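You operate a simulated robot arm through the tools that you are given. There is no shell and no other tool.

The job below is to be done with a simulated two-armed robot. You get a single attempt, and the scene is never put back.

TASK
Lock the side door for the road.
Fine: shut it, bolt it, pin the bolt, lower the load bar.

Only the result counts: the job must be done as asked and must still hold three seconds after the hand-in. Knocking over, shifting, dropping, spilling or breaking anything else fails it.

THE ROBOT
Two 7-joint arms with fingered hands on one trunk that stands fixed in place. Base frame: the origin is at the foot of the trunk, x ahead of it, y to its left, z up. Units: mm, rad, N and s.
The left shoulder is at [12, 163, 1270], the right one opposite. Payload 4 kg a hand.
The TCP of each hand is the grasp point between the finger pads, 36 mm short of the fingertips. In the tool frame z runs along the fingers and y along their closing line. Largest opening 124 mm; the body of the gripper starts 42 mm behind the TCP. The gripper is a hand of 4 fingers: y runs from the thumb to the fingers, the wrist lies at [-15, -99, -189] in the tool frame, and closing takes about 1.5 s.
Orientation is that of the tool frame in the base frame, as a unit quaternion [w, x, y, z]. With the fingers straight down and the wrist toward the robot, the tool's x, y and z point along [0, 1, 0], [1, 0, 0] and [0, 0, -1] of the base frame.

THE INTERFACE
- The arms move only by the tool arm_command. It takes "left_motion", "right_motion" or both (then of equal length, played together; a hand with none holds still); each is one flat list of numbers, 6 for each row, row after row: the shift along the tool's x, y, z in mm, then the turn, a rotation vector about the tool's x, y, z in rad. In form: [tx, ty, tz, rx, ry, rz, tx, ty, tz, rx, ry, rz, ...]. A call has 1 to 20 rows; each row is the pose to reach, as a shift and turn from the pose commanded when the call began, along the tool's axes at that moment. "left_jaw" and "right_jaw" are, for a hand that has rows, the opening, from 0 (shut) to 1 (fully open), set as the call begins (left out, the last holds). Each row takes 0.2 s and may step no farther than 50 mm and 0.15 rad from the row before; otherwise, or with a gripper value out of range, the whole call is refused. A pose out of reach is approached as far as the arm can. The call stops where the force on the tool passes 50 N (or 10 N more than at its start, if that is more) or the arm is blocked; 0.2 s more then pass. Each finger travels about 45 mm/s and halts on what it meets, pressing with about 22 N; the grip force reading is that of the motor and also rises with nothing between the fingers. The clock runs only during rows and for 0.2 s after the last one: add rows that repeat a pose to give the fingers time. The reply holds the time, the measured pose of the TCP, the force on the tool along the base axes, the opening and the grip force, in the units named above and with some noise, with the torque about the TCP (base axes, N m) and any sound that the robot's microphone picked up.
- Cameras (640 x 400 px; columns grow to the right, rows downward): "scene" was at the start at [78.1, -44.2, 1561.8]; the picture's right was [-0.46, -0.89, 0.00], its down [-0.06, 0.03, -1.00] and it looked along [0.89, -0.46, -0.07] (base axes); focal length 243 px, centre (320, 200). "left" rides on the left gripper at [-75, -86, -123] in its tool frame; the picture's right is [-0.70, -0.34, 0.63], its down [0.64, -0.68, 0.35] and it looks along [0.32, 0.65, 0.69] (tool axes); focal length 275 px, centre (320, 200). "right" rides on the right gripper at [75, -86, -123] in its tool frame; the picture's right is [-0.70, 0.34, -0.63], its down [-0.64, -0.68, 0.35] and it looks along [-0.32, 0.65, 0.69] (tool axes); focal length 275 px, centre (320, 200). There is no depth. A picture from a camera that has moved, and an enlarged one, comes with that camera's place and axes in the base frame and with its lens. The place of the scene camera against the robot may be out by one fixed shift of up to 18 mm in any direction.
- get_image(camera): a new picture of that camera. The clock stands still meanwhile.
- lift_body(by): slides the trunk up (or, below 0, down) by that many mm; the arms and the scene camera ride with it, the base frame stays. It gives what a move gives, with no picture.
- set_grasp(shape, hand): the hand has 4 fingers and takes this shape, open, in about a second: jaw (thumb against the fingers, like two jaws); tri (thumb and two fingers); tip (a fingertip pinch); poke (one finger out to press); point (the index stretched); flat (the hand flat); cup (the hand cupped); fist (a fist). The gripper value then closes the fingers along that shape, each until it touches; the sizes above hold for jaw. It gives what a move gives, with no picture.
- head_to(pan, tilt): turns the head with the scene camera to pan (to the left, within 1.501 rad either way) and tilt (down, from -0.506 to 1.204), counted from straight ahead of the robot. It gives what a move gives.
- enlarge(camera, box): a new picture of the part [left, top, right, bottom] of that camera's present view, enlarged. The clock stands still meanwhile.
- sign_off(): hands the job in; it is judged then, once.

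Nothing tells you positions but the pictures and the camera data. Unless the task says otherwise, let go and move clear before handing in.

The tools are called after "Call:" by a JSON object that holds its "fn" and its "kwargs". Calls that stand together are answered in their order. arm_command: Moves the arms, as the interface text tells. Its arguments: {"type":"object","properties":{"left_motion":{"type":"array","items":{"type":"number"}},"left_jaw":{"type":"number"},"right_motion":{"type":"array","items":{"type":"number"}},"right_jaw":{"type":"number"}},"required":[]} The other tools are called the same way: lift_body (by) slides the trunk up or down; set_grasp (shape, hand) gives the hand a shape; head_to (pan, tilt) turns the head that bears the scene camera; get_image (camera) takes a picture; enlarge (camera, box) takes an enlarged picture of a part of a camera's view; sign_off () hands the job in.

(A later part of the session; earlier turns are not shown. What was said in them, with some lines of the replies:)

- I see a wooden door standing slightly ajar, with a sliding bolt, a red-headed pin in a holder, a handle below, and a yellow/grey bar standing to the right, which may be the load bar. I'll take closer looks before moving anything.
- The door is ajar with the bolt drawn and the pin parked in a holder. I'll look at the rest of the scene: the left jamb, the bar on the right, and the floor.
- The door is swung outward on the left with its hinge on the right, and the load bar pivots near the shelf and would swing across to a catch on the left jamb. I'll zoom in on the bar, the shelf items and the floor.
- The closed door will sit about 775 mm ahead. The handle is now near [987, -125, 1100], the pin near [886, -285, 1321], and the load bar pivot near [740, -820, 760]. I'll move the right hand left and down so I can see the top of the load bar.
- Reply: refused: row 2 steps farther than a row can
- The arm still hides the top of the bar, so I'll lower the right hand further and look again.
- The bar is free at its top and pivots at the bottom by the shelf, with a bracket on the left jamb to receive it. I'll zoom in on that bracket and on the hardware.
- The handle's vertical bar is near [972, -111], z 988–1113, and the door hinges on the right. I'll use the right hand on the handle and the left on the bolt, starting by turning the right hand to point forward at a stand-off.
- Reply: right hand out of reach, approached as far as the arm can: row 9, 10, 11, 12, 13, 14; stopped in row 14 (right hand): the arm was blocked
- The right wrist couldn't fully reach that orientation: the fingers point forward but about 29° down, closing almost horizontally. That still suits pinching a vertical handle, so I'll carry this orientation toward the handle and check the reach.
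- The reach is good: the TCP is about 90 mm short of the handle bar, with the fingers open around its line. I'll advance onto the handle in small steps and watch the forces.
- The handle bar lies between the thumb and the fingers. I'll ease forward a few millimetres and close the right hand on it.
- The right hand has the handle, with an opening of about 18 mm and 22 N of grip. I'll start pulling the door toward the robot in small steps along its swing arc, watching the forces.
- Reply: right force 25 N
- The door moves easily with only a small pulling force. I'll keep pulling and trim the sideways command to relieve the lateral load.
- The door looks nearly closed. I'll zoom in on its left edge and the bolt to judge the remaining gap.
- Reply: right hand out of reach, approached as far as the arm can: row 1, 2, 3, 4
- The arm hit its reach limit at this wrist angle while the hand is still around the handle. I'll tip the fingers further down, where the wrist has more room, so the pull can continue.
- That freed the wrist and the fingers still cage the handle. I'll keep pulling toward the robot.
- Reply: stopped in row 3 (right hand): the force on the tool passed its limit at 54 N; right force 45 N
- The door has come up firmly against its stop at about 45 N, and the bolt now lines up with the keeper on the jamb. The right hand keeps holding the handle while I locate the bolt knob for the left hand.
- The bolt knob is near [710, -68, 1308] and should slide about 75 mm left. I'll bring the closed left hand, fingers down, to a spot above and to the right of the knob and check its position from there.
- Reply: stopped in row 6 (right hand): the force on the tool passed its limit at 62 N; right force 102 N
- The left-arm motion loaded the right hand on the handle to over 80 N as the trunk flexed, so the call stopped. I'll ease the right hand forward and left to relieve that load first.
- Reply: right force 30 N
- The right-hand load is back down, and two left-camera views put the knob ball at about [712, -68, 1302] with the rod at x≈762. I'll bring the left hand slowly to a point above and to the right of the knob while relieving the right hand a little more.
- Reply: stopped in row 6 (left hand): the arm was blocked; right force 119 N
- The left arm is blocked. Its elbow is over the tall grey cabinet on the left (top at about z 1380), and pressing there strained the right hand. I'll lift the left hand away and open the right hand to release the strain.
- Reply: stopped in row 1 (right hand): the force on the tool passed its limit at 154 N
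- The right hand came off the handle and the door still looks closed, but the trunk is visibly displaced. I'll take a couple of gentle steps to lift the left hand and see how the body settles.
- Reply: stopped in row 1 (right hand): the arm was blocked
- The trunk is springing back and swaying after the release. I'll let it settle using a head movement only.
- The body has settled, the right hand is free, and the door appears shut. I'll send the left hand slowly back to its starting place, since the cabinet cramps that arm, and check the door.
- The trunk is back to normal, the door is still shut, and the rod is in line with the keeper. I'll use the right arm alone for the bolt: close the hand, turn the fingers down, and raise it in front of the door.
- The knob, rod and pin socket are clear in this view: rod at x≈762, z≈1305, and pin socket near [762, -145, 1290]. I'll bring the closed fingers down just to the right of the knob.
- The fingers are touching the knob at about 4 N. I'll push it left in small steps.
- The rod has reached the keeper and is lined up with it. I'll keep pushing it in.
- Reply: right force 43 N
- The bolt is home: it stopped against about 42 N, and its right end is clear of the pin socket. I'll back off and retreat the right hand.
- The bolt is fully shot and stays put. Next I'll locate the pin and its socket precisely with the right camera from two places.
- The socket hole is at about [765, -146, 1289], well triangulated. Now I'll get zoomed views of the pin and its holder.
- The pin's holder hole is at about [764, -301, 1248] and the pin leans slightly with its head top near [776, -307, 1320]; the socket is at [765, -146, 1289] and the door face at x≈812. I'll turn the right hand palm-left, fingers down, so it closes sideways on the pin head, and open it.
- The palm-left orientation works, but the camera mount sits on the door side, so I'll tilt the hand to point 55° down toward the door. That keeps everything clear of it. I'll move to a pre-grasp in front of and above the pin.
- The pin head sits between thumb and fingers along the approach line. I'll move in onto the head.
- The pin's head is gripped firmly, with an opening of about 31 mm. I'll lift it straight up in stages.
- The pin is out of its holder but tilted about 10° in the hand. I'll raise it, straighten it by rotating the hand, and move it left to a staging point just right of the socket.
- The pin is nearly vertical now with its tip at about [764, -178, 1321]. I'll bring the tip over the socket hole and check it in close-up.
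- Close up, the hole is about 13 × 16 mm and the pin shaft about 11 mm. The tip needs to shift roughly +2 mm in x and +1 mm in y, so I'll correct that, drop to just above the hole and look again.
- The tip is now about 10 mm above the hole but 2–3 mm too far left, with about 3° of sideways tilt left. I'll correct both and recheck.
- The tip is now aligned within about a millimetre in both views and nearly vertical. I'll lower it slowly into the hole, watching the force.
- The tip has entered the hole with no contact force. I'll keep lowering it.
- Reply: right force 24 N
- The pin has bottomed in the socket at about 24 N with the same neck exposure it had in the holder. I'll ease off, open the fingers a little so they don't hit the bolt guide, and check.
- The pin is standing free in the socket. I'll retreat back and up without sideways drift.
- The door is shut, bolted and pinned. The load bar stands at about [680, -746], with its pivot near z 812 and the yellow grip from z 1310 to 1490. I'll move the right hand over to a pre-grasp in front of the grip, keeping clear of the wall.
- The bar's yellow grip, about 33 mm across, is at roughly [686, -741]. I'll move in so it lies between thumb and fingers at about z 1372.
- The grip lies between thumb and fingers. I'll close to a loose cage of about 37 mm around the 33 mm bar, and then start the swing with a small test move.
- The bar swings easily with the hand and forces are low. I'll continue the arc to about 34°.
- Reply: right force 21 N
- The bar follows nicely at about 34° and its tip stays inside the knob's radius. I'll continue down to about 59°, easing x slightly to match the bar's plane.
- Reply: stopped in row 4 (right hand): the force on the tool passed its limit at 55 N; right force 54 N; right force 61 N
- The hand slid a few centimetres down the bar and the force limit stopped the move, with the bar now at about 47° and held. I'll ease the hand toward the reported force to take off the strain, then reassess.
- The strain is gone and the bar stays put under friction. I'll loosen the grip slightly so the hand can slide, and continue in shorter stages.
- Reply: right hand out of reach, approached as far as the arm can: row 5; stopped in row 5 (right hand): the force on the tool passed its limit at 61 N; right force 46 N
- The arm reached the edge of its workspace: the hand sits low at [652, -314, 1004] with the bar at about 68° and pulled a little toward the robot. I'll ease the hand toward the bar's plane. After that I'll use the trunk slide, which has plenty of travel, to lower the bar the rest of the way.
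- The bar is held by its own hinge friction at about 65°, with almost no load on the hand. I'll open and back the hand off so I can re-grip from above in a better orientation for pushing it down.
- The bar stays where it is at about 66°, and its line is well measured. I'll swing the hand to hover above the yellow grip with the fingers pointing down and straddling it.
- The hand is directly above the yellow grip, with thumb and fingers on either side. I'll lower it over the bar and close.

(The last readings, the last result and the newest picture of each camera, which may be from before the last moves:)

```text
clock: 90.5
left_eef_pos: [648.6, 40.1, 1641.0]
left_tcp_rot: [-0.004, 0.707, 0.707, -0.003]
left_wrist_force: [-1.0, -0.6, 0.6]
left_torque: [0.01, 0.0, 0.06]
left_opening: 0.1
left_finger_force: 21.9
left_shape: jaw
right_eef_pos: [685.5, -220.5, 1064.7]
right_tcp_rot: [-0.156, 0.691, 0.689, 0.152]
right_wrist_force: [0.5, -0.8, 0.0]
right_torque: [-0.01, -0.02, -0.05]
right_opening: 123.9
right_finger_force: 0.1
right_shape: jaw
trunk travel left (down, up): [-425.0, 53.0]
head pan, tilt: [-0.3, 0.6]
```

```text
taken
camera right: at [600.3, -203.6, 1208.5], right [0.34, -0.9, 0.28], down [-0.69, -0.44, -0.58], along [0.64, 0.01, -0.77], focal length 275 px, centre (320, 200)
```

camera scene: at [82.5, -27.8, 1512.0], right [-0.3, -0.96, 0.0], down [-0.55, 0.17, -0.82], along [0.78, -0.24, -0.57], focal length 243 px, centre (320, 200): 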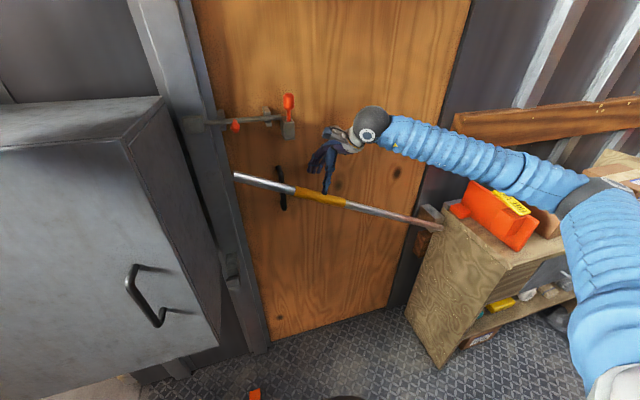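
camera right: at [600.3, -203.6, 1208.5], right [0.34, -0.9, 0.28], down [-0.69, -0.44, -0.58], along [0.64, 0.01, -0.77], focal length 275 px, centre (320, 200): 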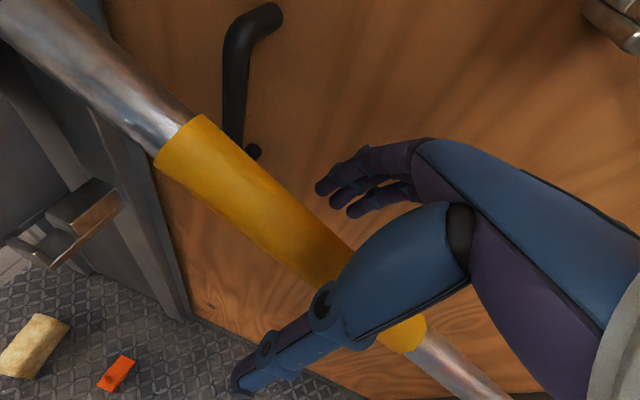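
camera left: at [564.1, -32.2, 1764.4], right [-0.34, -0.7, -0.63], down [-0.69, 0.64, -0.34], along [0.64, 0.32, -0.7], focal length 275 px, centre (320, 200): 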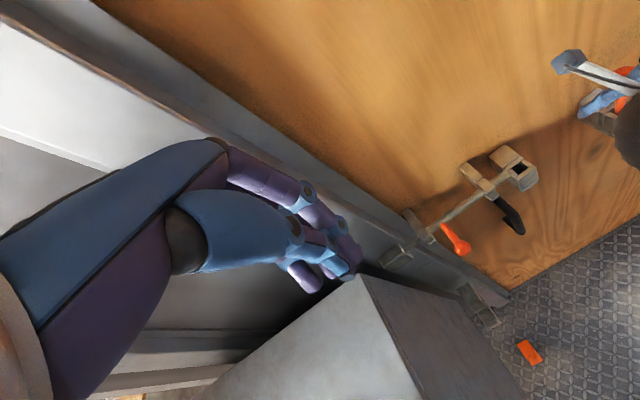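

The bar lies between thumb and fingers. I'll close firmly on it and then lower a few degrees to check the forces.

Call:
{"fn": "arm_command", "kwargs": {"right_motion": [0, 0, 0, 0, 0, 0, 0, 0, 0, 0, 0, 0, 0, 0, 0, 0, 0, 0, 0, 0, 0, 0, 0, 0, 0, 0, 0, 0, 0, 0, 0, 0, 0, 0, 0, 0, 0, 0, 0, 0, 0, 0], "right_jaw": 0}}

Call:
{"fn": "arm_command", "kwargs": {"right_motion": [-0.7, 0.2, 19.8, 0, -0.035, 0, -2.2, 0.3, 39.7, 0, -0.07, 0, -4.3, 0.5, 59.5, 0, -0.105, 0]}}

Call:
{"fn": "get_image", "kwargs": {"camera": "right"}}

Call:
{"fn": "get_image", "kwargs": {"camera": "scene"}}

```text
clock: 92.1
left_eef_pos: [649.5, 41.5, 1641.5]
left_tcp_rot: [-0.002, 0.707, 0.707, -0.004]
left_wrist_force: [0.0, 0.1, 0.4]
left_torque: [0.0, -0.02, 0.0]
left_opening: 0.0
left_finger_force: 21.9
left_shape: jaw
right_eef_pos: [684.8, -220.4, 1064.9]
right_tcp_rot: [-0.155, 0.692, 0.689, 0.151]
right_wrist_force: [-0.4, 1.3, -0.9]
right_torque: [0.03, -0.03, -0.01]
right_opening: 33.2
right_finger_force: 3.5
right_shape: jaw
trunk travel left (down, up): [-425.0, 53.0]
head pan, tilt: [-0.3, 0.6]
```

```text
clock: 92.9
left_eef_pos: [647.7, 42.2, 1642.6]
left_tcp_rot: [-0.002, 0.707, 0.707, -0.003]
left_wrist_force: [0.4, 0.3, -0.6]
left_torque: [0.02, -0.02, -0.05]
left_opening: 0.0
left_finger_force: 21.9
left_shape: jaw
right_eef_pos: [682.4, -197.5, 1008.8]
right_tcp_rot: [-0.119, 0.699, 0.696, 0.114]
right_wrist_force: [-14.8, 9.5, 1.8]
right_torque: [0.11, -0.07, 0.1]
right_opening: 39.5
right_finger_force: 21.8
right_shape: jaw
trunk travel left (down, up): [-425.0, 53.0]
head pan, tilt: [-0.3, 0.6]
```

```text
taken
camera right: at [598.8, -165.8, 1149.7], right [0.34, -0.87, 0.37], down [-0.69, -0.5, -0.53], along [0.64, -0.07, -0.76], focal length 275 px, centre (320, 200)
```

right: 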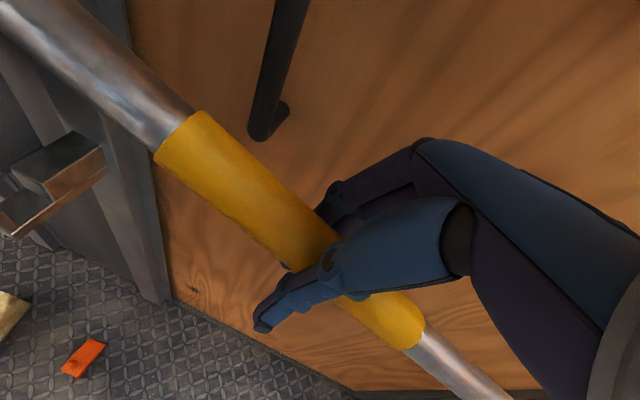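

```text
taken
camera scene: at [79.4, -26.9, 1512.2], right [-0.3, -0.96, 0.0], down [-0.55, 0.17, -0.82], along [0.78, -0.24, -0.57], focal length 243 px, centre (320, 200)
```

scene: 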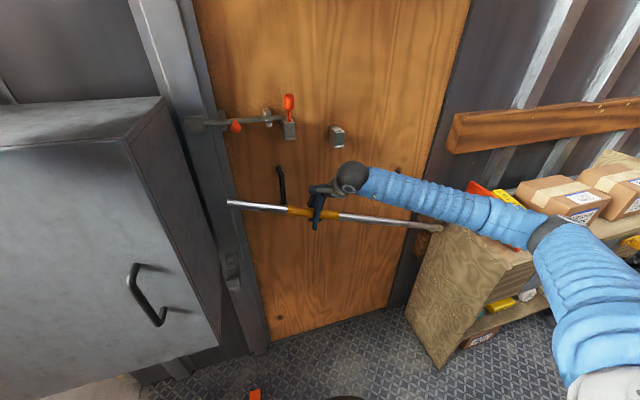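

The bar moves down with the hand, now at about 72°. I'll zoom in on the receiving bracket to compare its channel with the bar's plane.

Call:
{"fn": "enlarge", "kwargs": {"camera": "right", "box": [0, 80, 200, 260]}}

Call:
{"fn": "enlarge", "kwargs": {"camera": "scene", "box": [200, 180, 300, 310]}}

Call:
{"fn": "enlarge", "kwargs": {"camera": "left", "box": [400, 180, 600, 340]}}

```text
2.22 times, centred on (100, 170) of right
camera zoom: at [598.8, -165.8, 1149.7], right [0.34, -0.87, 0.37], down [-0.69, -0.5, -0.53], along [0.64, -0.07, -0.76], focal length 612 px, centre (809, 267)
```

zoom: 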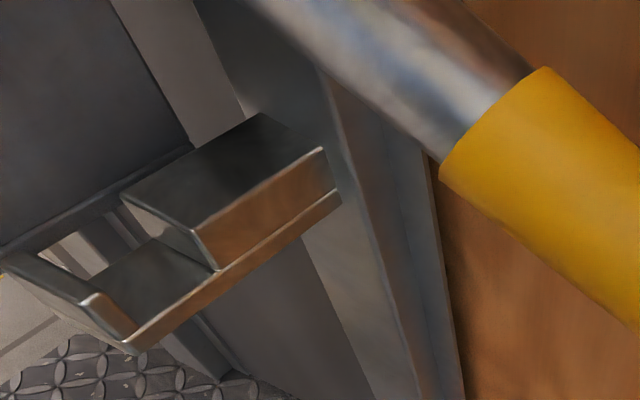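

```text
3.08 times, centred on (250, 245) of scene
camera zoom: at [79.4, -26.9, 1512.2], right [-0.3, -0.96, 0.0], down [-0.55, 0.17, -0.82], along [0.78, -0.24, -0.57], focal length 748 px, centre (535, 62)
```

zoom: 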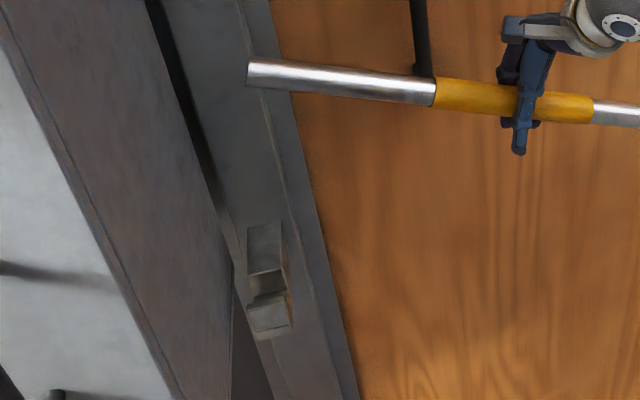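

```text
2.50 times, centred on (500, 260) of left
camera zoom: at [561.8, -32.2, 1765.1], right [-0.34, -0.7, -0.63], down [-0.68, 0.64, -0.34], along [0.64, 0.31, -0.7], focal length 688 px, centre (-130, 50)
```

zoom: 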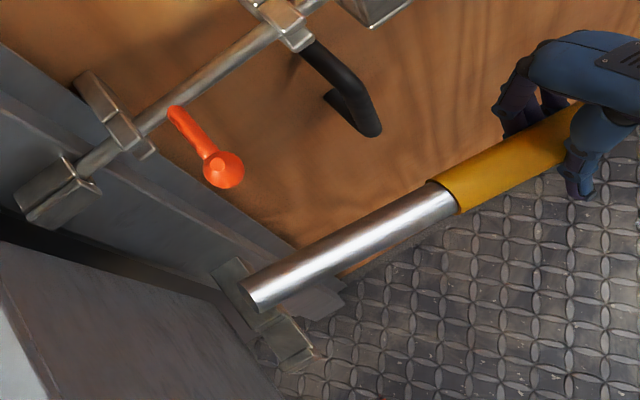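

The bar's plane at x≈680 matches the bracket's channel. I'll continue lowering to about 84°, trimming x by a few millimetres.

Call:
{"fn": "arm_command", "kwargs": {"right_motion": [-0.4, -1, 19.9, 0, -0.035, 0, -1.3, -2, 39.7, 0, -0.07, 0, -3.2, -3, 59.6, 0, -0.105, 0, -5.5, -3, 79.2, 0, -0.14, 0, -8.6, -3, 99, 0, -0.175, 0, -12.4, -3, 118.5, 0, -0.209, 0]}}

Call:
{"fn": "get_image", "kwargs": {"camera": "right"}}

Call:
{"fn": "enlarge", "kwargs": {"camera": "scene", "box": [200, 150, 460, 330]}}

Call:
{"fn": "enlarge", "kwargs": {"camera": "left", "box": [400, 180, 600, 340]}}

```text
clock: 94.3
left_eef_pos: [649.9, 44.6, 1641.1]
left_tcp_rot: [-0.004, 0.707, 0.707, -0.005]
left_wrist_force: [-0.5, 0.1, 0.4]
left_torque: [0.0, 0.01, 0.01]
left_opening: 0.0
left_finger_force: 22.1
left_shape: jaw
right_eef_pos: [679.5, -169.8, 891.4]
right_tcp_rot: [-0.046, 0.706, 0.705, 0.04]
right_wrist_force: [0.1, 22.5, 1.7]
right_torque: [0.18, 0.0, 0.09]
right_opening: 39.7
right_finger_force: 22.1
right_shape: jaw
trunk travel left (down, up): [-425.0, 53.0]
head pan, tilt: [-0.3, 0.6]
```

```text
taken
camera right: at [595.4, -111.1, 1023.8], right [0.34, -0.77, 0.54], down [-0.69, -0.6, -0.42], along [0.64, -0.23, -0.73], focal length 275 px, centre (320, 200)
```

right: 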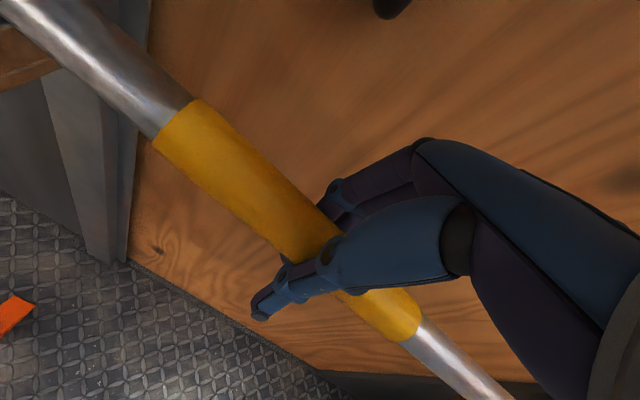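

```text
2.22 times, centred on (330, 240) of scene
camera zoom: at [81.4, -25.8, 1512.1], right [-0.3, -0.96, 0.0], down [-0.55, 0.17, -0.82], along [0.78, -0.24, -0.57], focal length 540 px, centre (298, 111)
```

zoom: 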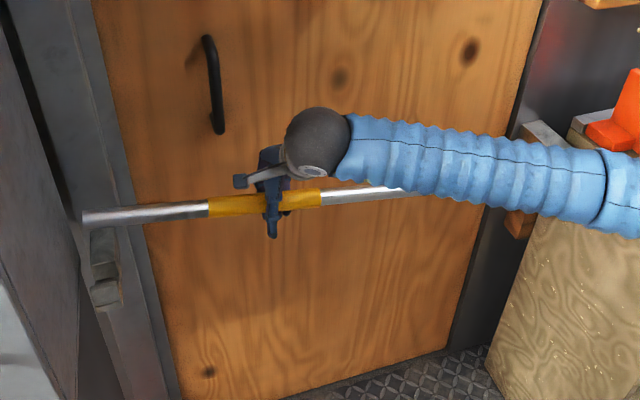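

```text
2.50 times, centred on (500, 260) of left
camera zoom: at [564.2, -30.7, 1764.3], right [-0.34, -0.7, -0.63], down [-0.69, 0.64, -0.34], along [0.64, 0.31, -0.7], focal length 688 px, centre (-130, 50)
```

zoom: 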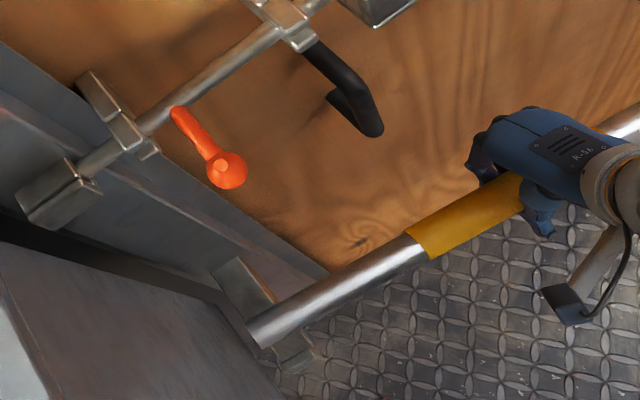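

The bar is at about 84° with its end right over the bracket channel. I'll lower it further in small steps while relieving the slight axial pull.

Call:
{"fn": "arm_command", "kwargs": {"right_motion": [1.3, 0, 10.1, 0, -0.017, 0, 2.6, 0, 20.2, 0, -0.035, 0, 4.2, 0, 30.4, 0, -0.052, 0, 3.6, 0, 40.3, 0, -0.07, 0]}}

Call:
{"fn": "enlarge", "kwargs": {"camera": "scene", "box": [200, 170, 320, 290]}}

Call:
{"fn": "enlarge", "kwargs": {"camera": "left", "box": [440, 240, 560, 340]}}

```text
clock: 95.3
left_eef_pos: [647.0, 41.0, 1642.3]
left_tcp_rot: [-0.003, 0.708, 0.707, -0.005]
left_wrist_force: [0.5, 0.0, 0.6]
left_torque: [-0.02, -0.01, 0.0]
left_opening: 0.0
left_finger_force: 22.3
left_shape: jaw
right_eef_pos: [679.9, -164.9, 852.2]
right_tcp_rot: [-0.021, 0.708, 0.705, 0.015]
right_wrist_force: [-5.6, 5.3, -0.4]
right_torque: [0.06, 0.03, -0.04]
right_opening: 39.9
right_finger_force: 22.4
right_shape: jaw
trunk travel left (down, up): [-425.0, 53.0]
head pan, tilt: [-0.3, 0.6]
```

```text
3.33 times, centred on (260, 230) of scene
camera zoom: at [80.9, -27.8, 1512.1], right [-0.3, -0.96, 0.0], down [-0.55, 0.17, -0.82], along [0.78, -0.24, -0.57], focal length 810 px, centre (520, 100)
```

zoom: 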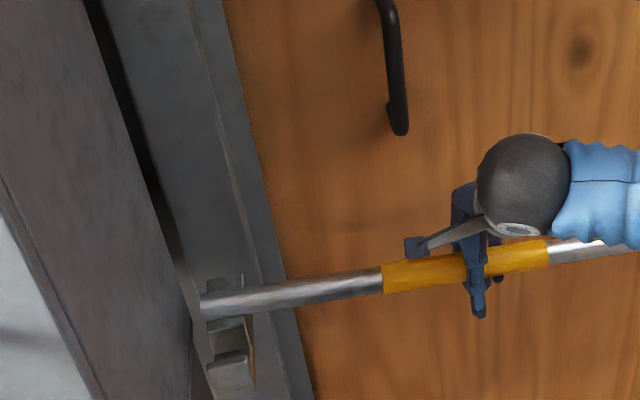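

```text
4.00 times, centred on (500, 290) of left
camera zoom: at [563.5, -33.4, 1764.5], right [-0.34, -0.7, -0.63], down [-0.69, 0.64, -0.34], along [0.64, 0.31, -0.7], focal length 1101 px, centre (-400, -160)
```

zoom: 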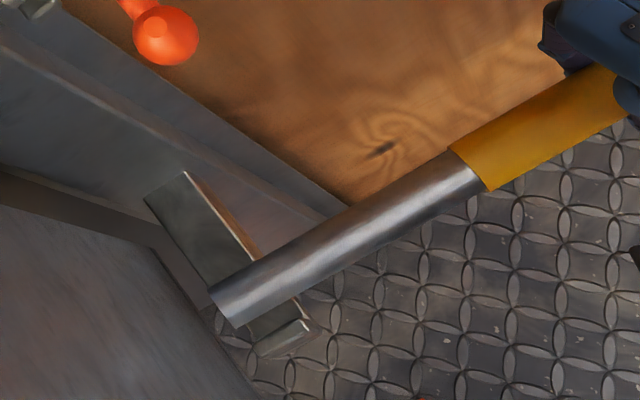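

Call:
{"fn": "arm_command", "kwargs": {"right_motion": [0.5, 0, 10, 0, -0.017, 0, 0.5, 0, 20, 0, -0.035, 0, 0.5, 0, 30, 0, -0.052, 0]}}

Call:
{"fn": "enlarge", "kwargs": {"camera": "scene", "box": [200, 170, 320, 290]}}

Call:
{"fn": "enlarge", "kwargs": {"camera": "left", "box": [440, 240, 560, 340]}}

```text
clock: 96.1
left_eef_pos: [648.7, 41.2, 1641.4]
left_tcp_rot: [-0.004, 0.707, 0.707, -0.005]
left_wrist_force: [-0.6, -0.9, -0.3]
left_torque: [0.02, 0.01, 0.01]
left_opening: 0.1
left_finger_force: 21.7
left_shape: jaw
right_eef_pos: [679.8, -161.1, 821.6]
right_tcp_rot: [-0.002, 0.708, 0.706, -0.002]
right_wrist_force: [-3.9, 3.7, -0.3]
right_torque: [0.02, 0.01, -0.06]
right_opening: 39.7
right_finger_force: 22.0
right_shape: jaw
trunk travel left (down, up): [-425.0, 53.0]
head pan, tilt: [-0.3, 0.6]
```

```text
3.33 times, centred on (260, 230) of scene
camera zoom: at [81.0, -27.6, 1512.1], right [-0.3, -0.96, 0.0], down [-0.55, 0.17, -0.82], along [0.78, -0.24, -0.57], focal length 810 px, centre (520, 100)
```

zoom: 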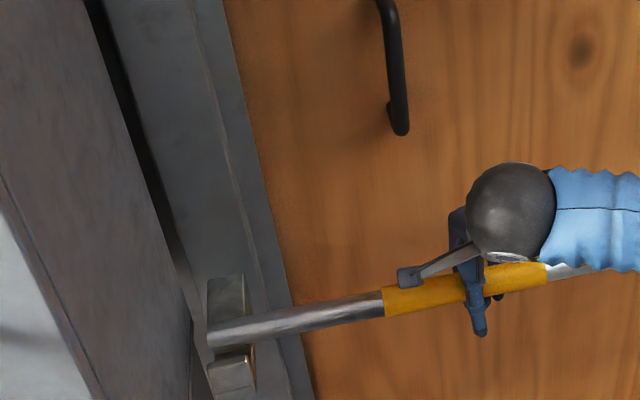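

```text
4.00 times, centred on (500, 290) of left
camera zoom: at [563.7, -33.0, 1764.5], right [-0.34, -0.7, -0.63], down [-0.69, 0.64, -0.34], along [0.64, 0.31, -0.7], focal length 1101 px, centre (-400, -160)
```

zoom: 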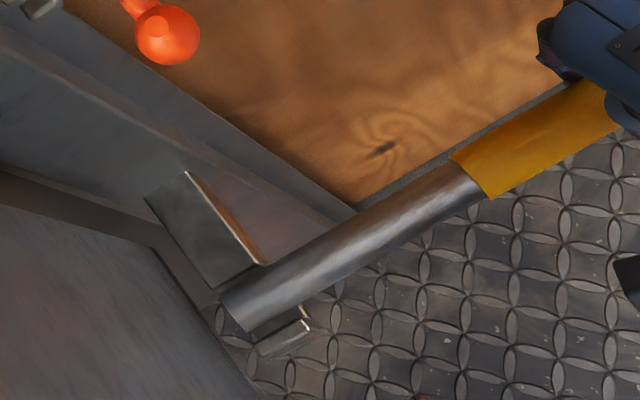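

The bar is entering the channel between the spacer and the lip. I'll keep lowering until it seats.

Call:
{"fn": "arm_command", "kwargs": {"right_motion": [0, 0, 5, 0, -0.008, 0, 0, 0, 10, 0, -0.015, 0, 0, 0, 15, 0, -0.02, 0]}}

Call:
{"fn": "enlarge", "kwargs": {"camera": "scene", "box": [200, 170, 320, 290]}}

Call:
{"fn": "enlarge", "kwargs": {"camera": "left", "box": [440, 240, 560, 340]}}

```text
clock: 96.9
left_eef_pos: [648.5, 40.5, 1642.7]
left_tcp_rot: [-0.003, 0.707, 0.707, -0.004]
left_wrist_force: [-0.2, 0.0, 0.1]
left_torque: [0.01, -0.01, -0.01]
left_opening: 0.1
left_finger_force: 22.0
left_shape: jaw
right_eef_pos: [679.4, -162.0, 806.3]
right_tcp_rot: [0.004, 0.708, 0.706, -0.01]
right_wrist_force: [-1.8, -1.3, -0.6]
right_torque: [0.02, -0.02, -0.09]
right_opening: 39.9
right_finger_force: 22.0
right_shape: jaw
trunk travel left (down, up): [-425.0, 53.0]
head pan, tilt: [-0.3, 0.6]
```

```text
3.33 times, centred on (260, 230) of scene
camera zoom: at [81.1, -28.2, 1512.1], right [-0.3, -0.96, 0.0], down [-0.55, 0.17, -0.82], along [0.78, -0.24, -0.57], focal length 810 px, centre (520, 100)
```

zoom: 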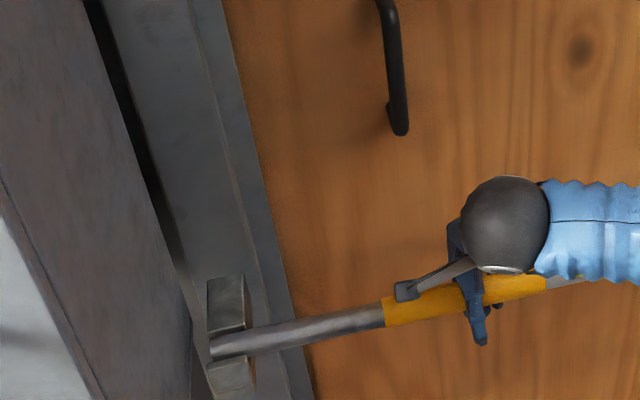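

```text
4.00 times, centred on (500, 290) of left
camera zoom: at [563.9, -33.8, 1764.4], right [-0.34, -0.7, -0.63], down [-0.69, 0.64, -0.34], along [0.64, 0.31, -0.7], focal length 1101 px, centre (-400, -160)
```

zoom: 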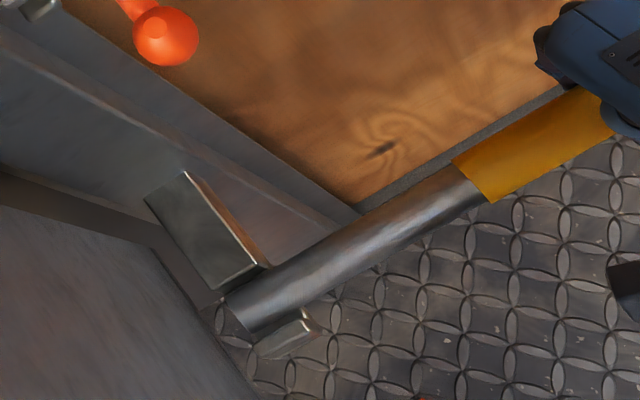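

Call:
{"fn": "arm_command", "kwargs": {"right_motion": [0, 0, 5, 0, -0.008, 0, 0, 0, 10, 0, -0.015, 0, 0, 0, 14, 0, -0.018, 0]}}

Call:
{"fn": "enlarge", "kwargs": {"camera": "scene", "box": [200, 170, 320, 290]}}

Call:
{"fn": "enlarge", "kwargs": {"camera": "left", "box": [440, 240, 560, 340]}}

```text
clock: 97.7
left_eef_pos: [645.4, 42.4, 1642.5]
left_tcp_rot: [-0.002, 0.707, 0.707, -0.003]
left_wrist_force: [0.2, -0.5, -0.1]
left_torque: [0.01, 0.01, 0.04]
left_opening: 0.0
left_finger_force: 21.9
left_shape: jaw
right_eef_pos: [680.2, -161.7, 797.4]
right_tcp_rot: [0.011, 0.707, 0.707, -0.014]
right_wrist_force: [-6.8, -0.5, 19.3]
right_torque: [0.1, 0.14, -0.07]
right_opening: 39.6
right_finger_force: 22.2
right_shape: jaw
trunk travel left (down, up): [-425.0, 53.0]
head pan, tilt: [-0.3, 0.6]
```

```text
3.33 times, centred on (260, 230) of scene
camera zoom: at [78.9, -27.7, 1512.5], right [-0.3, -0.96, 0.0], down [-0.55, 0.17, -0.82], along [0.78, -0.24, -0.57], focal length 810 px, centre (520, 100)
```

zoom: 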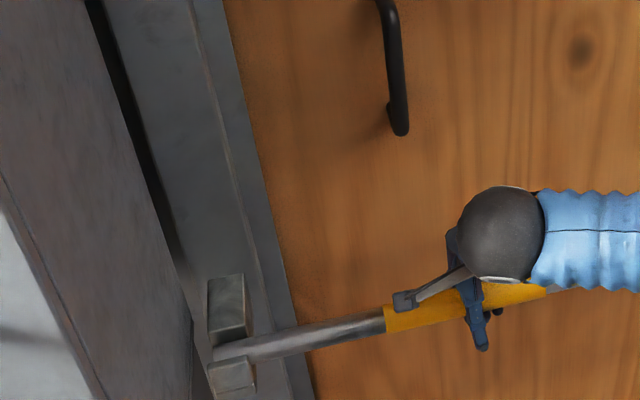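

```text
4.00 times, centred on (500, 290) of left
camera zoom: at [561.1, -33.1, 1765.7], right [-0.34, -0.7, -0.63], down [-0.68, 0.64, -0.34], along [0.64, 0.31, -0.7], focal length 1101 px, centre (-400, -160)
```

zoom: 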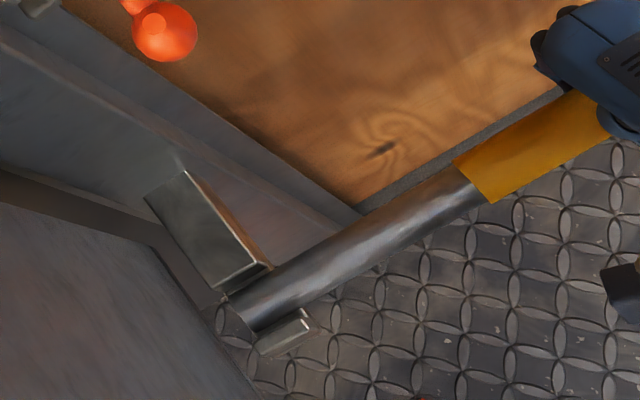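

The bar met the bracket floor at 19 N. I'll press a few millimetres more to confirm it is fully seated.

Call:
{"fn": "arm_command", "kwargs": {"right_motion": [0, 0, 2, 0, 0, 0, 0, 0, 4, 0, 0, 0]}}

Call:
{"fn": "enlarge", "kwargs": {"camera": "left", "box": [440, 240, 560, 340]}}

```text
clock: 98.3
left_eef_pos: [646.7, 41.8, 1641.9]
left_tcp_rot: [-0.002, 0.706, 0.708, -0.003]
left_wrist_force: [0.1, 0.6, -0.2]
left_torque: [0.01, -0.05, 0.03]
left_opening: 0.0
left_finger_force: 22.2
left_shape: jaw
right_eef_pos: [679.8, -159.4, 792.0]
right_tcp_rot: [0.011, 0.708, 0.706, -0.016]
right_wrist_force: [-11.4, 2.3, 18.9]
right_torque: [0.09, 0.09, -0.05]
right_opening: 39.6
right_finger_force: 21.5
right_shape: jaw
trunk travel left (down, up): [-425.0, 53.0]
head pan, tilt: [-0.3, 0.6]
```

```text
4.00 times, centred on (500, 290) of left
camera zoom: at [561.4, -32.9, 1765.3], right [-0.34, -0.7, -0.63], down [-0.68, 0.64, -0.34], along [0.64, 0.31, -0.7], focal length 1101 px, centre (-400, -160)
```

zoom: 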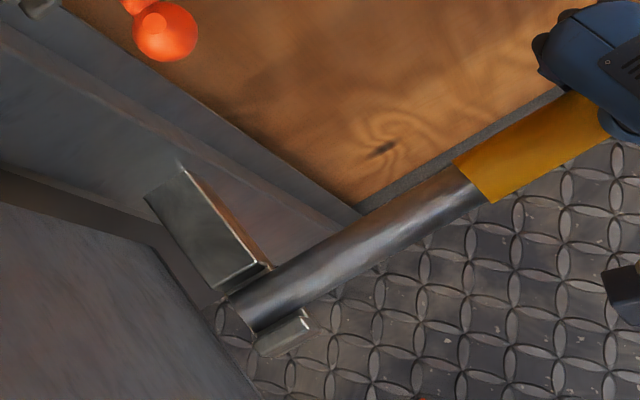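

Call:
{"fn": "enlarge", "kwargs": {"camera": "left", "box": [450, 280, 530, 335]}}

Call:
{"fn": "get_image", "kwargs": {"camera": "right"}}

Call:
{"fn": "arm_command", "kwargs": {"right_motion": [0, 0, 3, 0, 0, 0, 0, 0, 6, 0, 0, 0]}}

Call:
{"fn": "enlarge", "kwargs": {"camera": "left", "box": [450, 280, 530, 335]}}

Call:
{"fn": "get_image", "kwargs": {"camera": "right"}}

```text
7.27 times, centred on (490, 308) of left
camera zoom: at [561.4, -32.9, 1765.3], right [-0.34, -0.7, -0.63], down [-0.68, 0.64, -0.34], along [0.64, 0.31, -0.7], focal length 2002 px, centre (-916, -582)
```

zoom: 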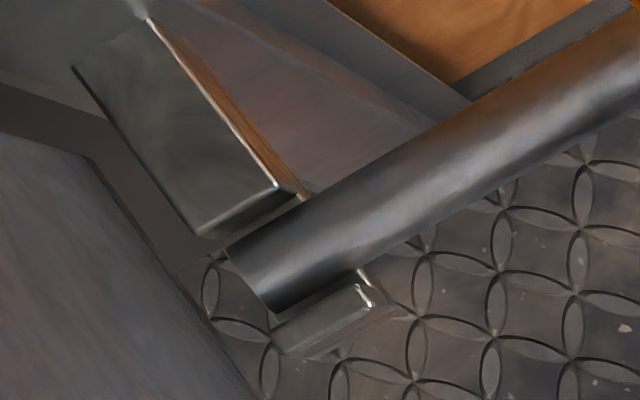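

```text
taken
camera right: at [594.9, -80.8, 912.0], right [0.34, -0.67, 0.66], down [-0.69, -0.66, -0.32], along [0.64, -0.34, -0.68], focal length 275 px, centre (320, 200)
```

right: 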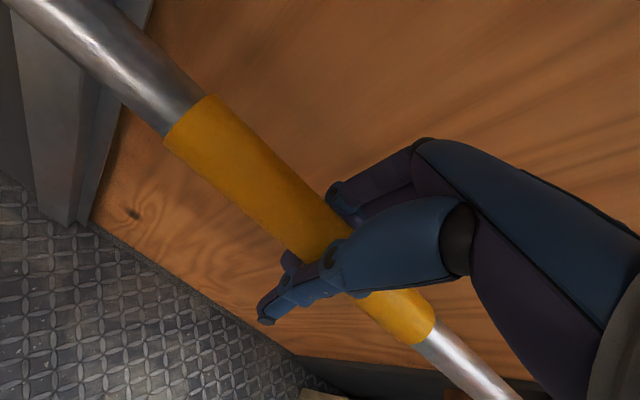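

```text
clock: 98.9
left_eef_pos: [646.1, 42.2, 1641.8]
left_tcp_rot: [-0.003, 0.707, 0.707, -0.004]
left_wrist_force: [0.3, -0.1, -0.1]
left_torque: [0.0, 0.0, -0.03]
left_opening: 0.3
left_finger_force: 21.7
left_shape: jaw
right_eef_pos: [679.4, -161.6, 784.9]
right_tcp_rot: [0.011, 0.708, 0.706, -0.015]
right_wrist_force: [-18.3, 2.6, 19.2]
right_torque: [0.09, 0.0, 0.05]
right_opening: 39.5
right_finger_force: 21.9
right_shape: jaw
trunk travel left (down, up): [-425.0, 53.0]
head pan, tilt: [-0.3, 0.6]
```

```text
7.27 times, centred on (490, 308) of left
camera zoom: at [560.6, -33.1, 1765.5], right [-0.34, -0.7, -0.63], down [-0.68, 0.64, -0.34], along [0.64, 0.31, -0.7], focal length 2002 px, centre (-916, -582)
```

zoom: 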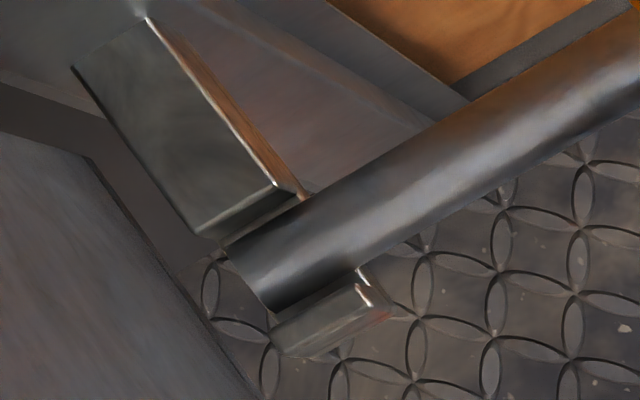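

```text
taken
camera right: at [594.4, -81.1, 905.7], right [0.34, -0.67, 0.66], down [-0.69, -0.66, -0.32], along [0.64, -0.34, -0.68], focal length 275 px, centre (320, 200)
```

right: 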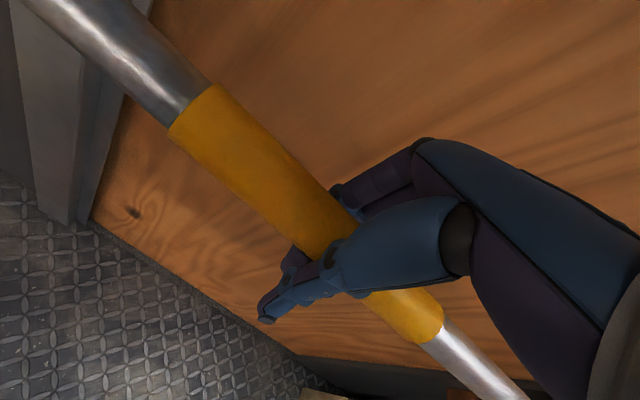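

The bar doesn't move any more and the hand just slips on it, so it is fully seated in the bracket. I'll open the hand and lift clear.

Call:
{"fn": "arm_command", "kwargs": {"right_motion": [0, 0, 0, 0, 0, 0, 0, 0, 0, 0, 0, 0, 0, 0, 0, 0, 0, 0, 0, 0, 0, 0, 0, 0, 0, 0, 0, 0, 0, 0], "right_jaw": 1}}

Call:
{"fn": "arm_command", "kwargs": {"right_motion": [0, 0, -15, 0, 0, 0, 0, 0, -30, 0, 0, 0, 0, 0, -48, 0, 0, 0, 0, 0, -68, 0, 0, 0, 0, 0, -90, 0, 0, 0, 0, -15, -115, 0, 0, 0, 0, -40, -140, 0, 0, 0, 0, -75, -160, 0, 0, 0, 0, -110, -180, 0, 0, 0]}}

Call:
{"fn": "get_image", "kwargs": {"camera": "scene"}}

Call:
{"fn": "get_image", "kwargs": {"camera": "right"}}

Call:
{"fn": "enlarge", "kwargs": {"camera": "left", "box": [450, 280, 530, 335]}}

```text
clock: 100.1
left_eef_pos: [648.3, 41.8, 1640.9]
left_tcp_rot: [-0.003, 0.707, 0.708, -0.004]
left_wrist_force: [-0.2, -0.2, 1.1]
left_torque: [-0.01, 0.02, 0.02]
left_opening: 0.2
left_finger_force: 21.6
left_shape: jaw
right_eef_pos: [681.2, -160.8, 783.3]
right_tcp_rot: [0.01, 0.708, 0.706, -0.016]
right_wrist_force: [-0.6, 0.1, 0.8]
right_torque: [0.01, -0.03, 0.01]
right_opening: 123.8
right_finger_force: 0.2
right_shape: jaw
trunk travel left (down, up): [-425.0, 53.0]
head pan, tilt: [-0.3, 0.6]
```

```text
clock: 102.1
left_eef_pos: [648.2, 42.6, 1642.3]
left_tcp_rot: [-0.002, 0.707, 0.707, -0.005]
left_wrist_force: [0.1, -0.5, 0.2]
left_torque: [0.02, -0.03, -0.01]
left_opening: 0.0
left_finger_force: 22.1
left_shape: jaw
right_eef_pos: [570.4, -154.8, 965.7]
right_tcp_rot: [0.01, 0.708, 0.706, -0.016]
right_wrist_force: [-0.3, -0.1, -0.5]
right_torque: [0.02, -0.03, 0.01]
right_opening: 123.9
right_finger_force: 0.1
right_shape: jaw
trunk travel left (down, up): [-425.0, 53.0]
head pan, tilt: [-0.3, 0.6]
```

```text
taken
camera scene: at [80.3, -28.0, 1512.2], right [-0.3, -0.96, 0.0], down [-0.55, 0.17, -0.82], along [0.78, -0.24, -0.57], focal length 243 px, centre (320, 200)
```

scene: 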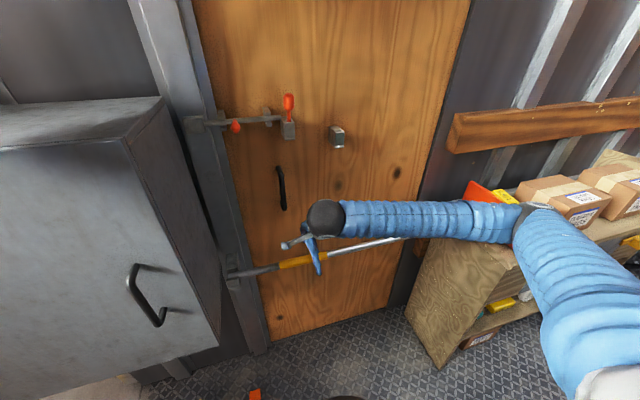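

```text
taken
camera right: at [485.7, -74.8, 1086.9], right [0.34, -0.67, 0.66], down [-0.69, -0.66, -0.32], along [0.64, -0.34, -0.68], focal length 275 px, centre (320, 200)
```

right: 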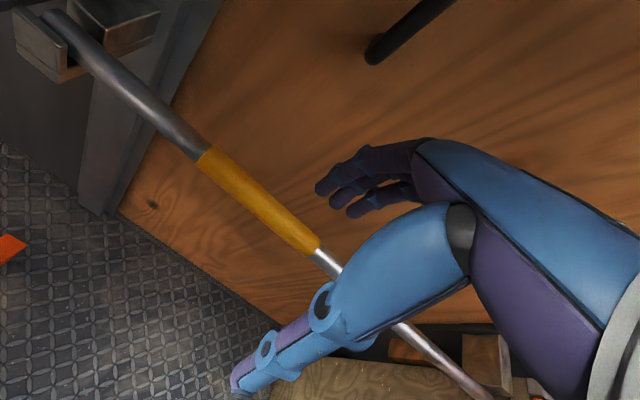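

```text
7.27 times, centred on (490, 308) of left
camera zoom: at [562.8, -33.3, 1764.8], right [-0.34, -0.7, -0.63], down [-0.69, 0.64, -0.34], along [0.64, 0.31, -0.7], focal length 2002 px, centre (-916, -582)
```

zoom: 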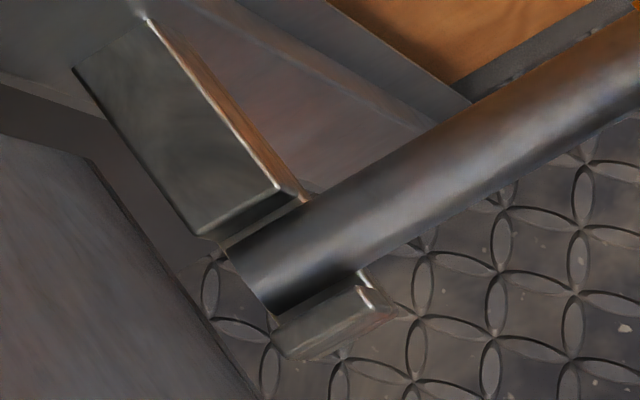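

The bar rests in its bracket and the hand is clear. I'll check each item close up: bracket, bolt and pin, door edge, and the items on the shelf.

Call:
{"fn": "enlarge", "kwargs": {"camera": "right", "box": [0, 0, 200, 150]}}

Call:
{"fn": "enlarge", "kwargs": {"camera": "scene", "box": [170, 70, 370, 220]}}

Call:
{"fn": "enlarge", "kwargs": {"camera": "left", "box": [340, 80, 640, 280]}}

Call:
{"fn": "enlarge", "kwargs": {"camera": "scene", "box": [400, 130, 640, 300]}}

```text
2.67 times, centred on (100, 75) of right
camera zoom: at [485.7, -74.8, 1086.9], right [0.34, -0.67, 0.66], down [-0.69, -0.66, -0.32], along [0.64, -0.34, -0.68], focal length 734 px, centre (907, 533)
```

zoom: 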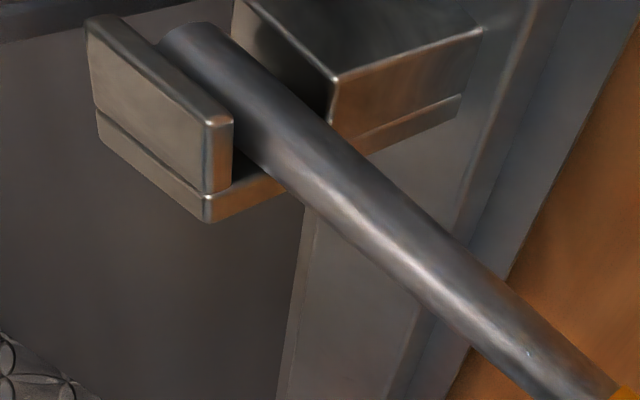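

```text
2.67 times, centred on (270, 145) of scene
camera zoom: at [80.3, -28.0, 1512.2], right [-0.3, -0.96, 0.0], down [-0.55, 0.17, -0.82], along [0.78, -0.24, -0.57], focal length 648 px, centre (453, 347)
```

zoom: 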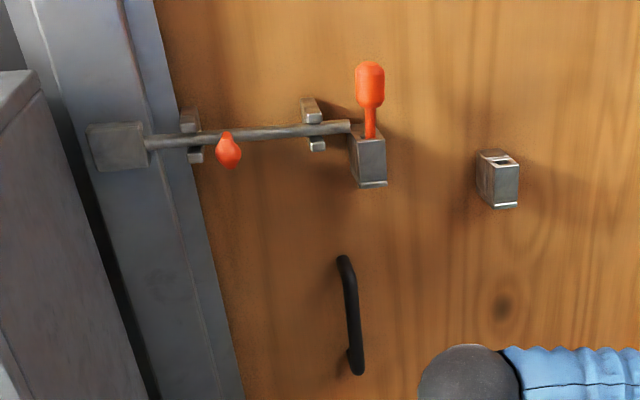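

```text
2.00 times, centred on (490, 180) of left
camera zoom: at [562.8, -33.3, 1764.8], right [-0.34, -0.7, -0.63], down [-0.69, 0.64, -0.34], along [0.64, 0.31, -0.7], focal length 551 px, centre (-20, 240)
```

zoom: 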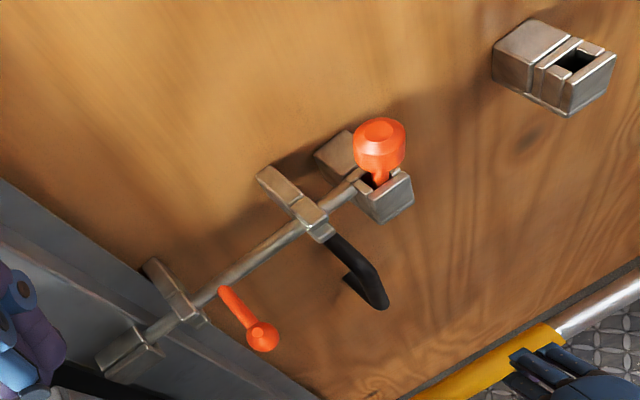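

```text
2.35 times, centred on (520, 215) of scene
camera zoom: at [80.3, -28.0, 1512.2], right [-0.3, -0.96, 0.0], down [-0.55, 0.17, -0.82], along [0.78, -0.24, -0.57], focal length 572 px, centre (-151, 165)
```

zoom: 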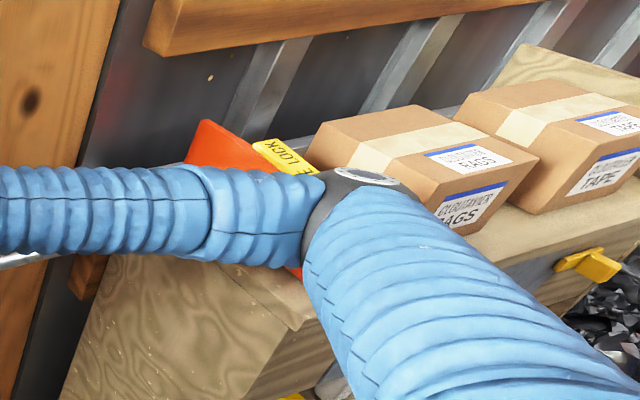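

Everything checks out: door shut, bolt in its keeper, pin seated, bar resting in the bracket behind the lip, and shelf items untouched. I'll move the right arm well clear.

Call:
{"fn": "arm_command", "kwargs": {"right_motion": [-5, -10, -33, 0, 0, 0, -15, -20, -66, 0, 0, 0, -30, -30, -99, 0, 0, 0, -45, -35, -132, 0, 0, 0, -60, -40, -165, 0, 0, 0, -80, -40, -198, 0, 0, 0, -100, -40, -231, 0, 0, 0, -120, -40, -264, 0, 0, 0, -140, -40, -297, 0, 0, 0, -150, -40, -330, 0, 0, 0]}}

Call:
{"fn": "head_to", "kwargs": {"pan": -0.45, "tilt": 0.45}}

Call:
{"fn": "get_image", "kwargs": {"camera": "scene"}}

Call:
{"fn": "get_image", "kwargs": {"camera": "right"}}

Call:
{"fn": "get_image", "kwargs": {"camera": "left"}}

```text
clock: 104.3
left_eef_pos: [649.9, 41.2, 1642.1]
left_tcp_rot: [-0.002, 0.706, 0.708, -0.004]
left_wrist_force: [0.2, 1.0, 0.6]
left_torque: [0.01, 0.01, -0.01]
left_opening: 0.0
left_finger_force: 22.1
left_shape: jaw
right_eef_pos: [534.0, -293.0, 1299.0]
right_tcp_rot: [0.01, 0.708, 0.706, -0.017]
right_wrist_force: [-0.3, -0.3, -0.1]
right_torque: [-0.02, 0.0, 0.0]
right_opening: 124.1
right_finger_force: 0.1
right_shape: jaw
trunk travel left (down, up): [-425.0, 53.0]
head pan, tilt: [-0.3, 0.6]
```

```text
clock: 105.0
left_eef_pos: [649.4, 42.4, 1641.5]
left_tcp_rot: [-0.003, 0.707, 0.707, -0.003]
left_wrist_force: [0.1, -1.4, -0.5]
left_torque: [-0.01, 0.01, -0.03]
left_opening: 0.0
left_finger_force: 22.2
left_shape: jaw
right_eef_pos: [534.7, -293.2, 1299.2]
right_tcp_rot: [0.01, 0.708, 0.706, -0.015]
right_wrist_force: [0.5, 0.2, 0.5]
right_torque: [-0.02, -0.02, -0.02]
right_opening: 123.7
right_finger_force: 0.1
right_shape: jaw
trunk travel left (down, up): [-425.0, 53.0]
head pan, tilt: [-0.45, 0.45]
```

```text
taken
camera scene: at [79.5, -42.1, 1525.6], right [-0.43, -0.9, 0.0], down [-0.4, 0.19, -0.9], along [0.81, -0.39, -0.44], focal length 243 px, centre (320, 200)
```

scene: 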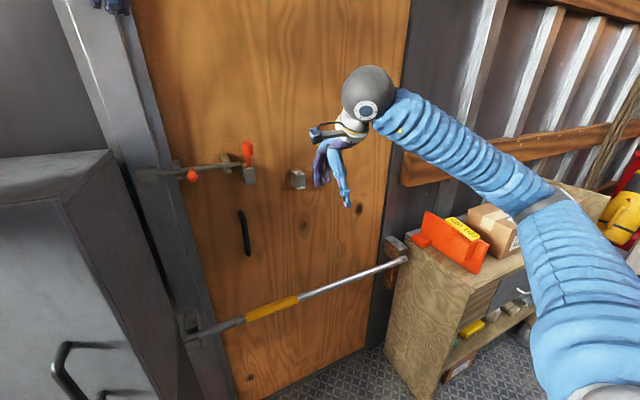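

```text
taken
camera right: at [450.7, -213.7, 1419.5], right [0.34, -0.67, 0.66], down [-0.69, -0.66, -0.32], along [0.64, -0.34, -0.68], focal length 275 px, centre (320, 200)
```

right: 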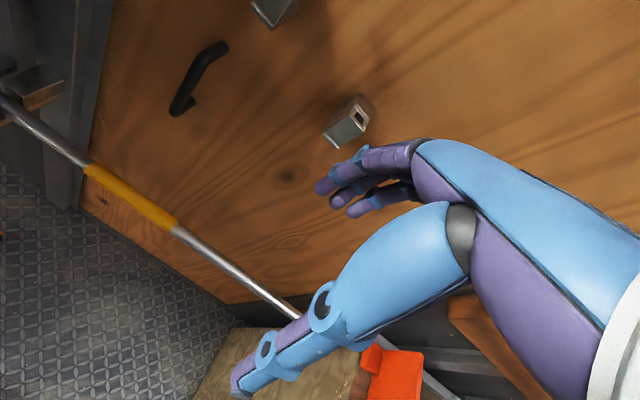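

```text
taken
camera left: at [563.8, -33.8, 1764.4], right [-0.34, -0.7, -0.63], down [-0.69, 0.64, -0.34], along [0.64, 0.31, -0.7], focal length 275 px, centre (320, 200)
```

left: 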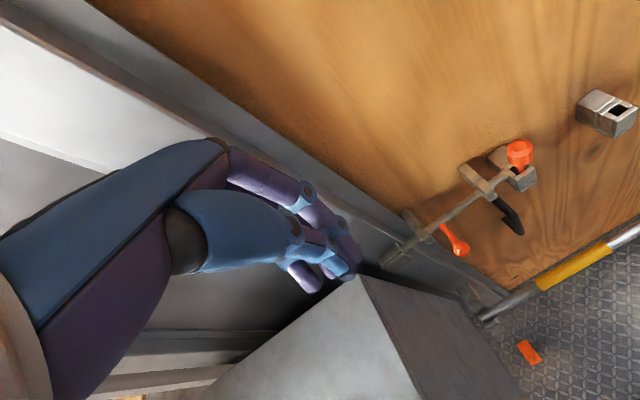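

The door is shut, the bolt is home in its keeper, the pin stands seated behind it, and the load bar lies in its bracket. Nothing else on the shelf or floor has moved and both hands are clear, so I'm handing the job in.

Call:
{"fn": "sign_off", "kwargs": {}}

```text
The job is handed in.
```

The side door is locked for the road, and I've handed the job in; the hand-in didn't say whether it passed.

- **Door:** pulled shut against its stop. It stayed shut after I let go of the handle.
- **Bolt:** pushed left into the keeper on the door post until it stopped.
- **Pin:** moved from its holder into the socket at the right-hand end of the bolt, so the bolt can't slide back. It went all the way down.
- **Load bar:** swung down across the door and resting in its bracket on the left post, behind the lip.

While I was closing the door, the right hand overstrained on the handle and slipped off it, and the robot's trunk swayed before settling. The left arm was also blocked near the grey cabinet. I couldn't confirm whether it touched the cabinet, but the cabinet looked unmoved afterwards.

In the last pictures the shelf and floor items looked as they did at the start, and both hands were clear.
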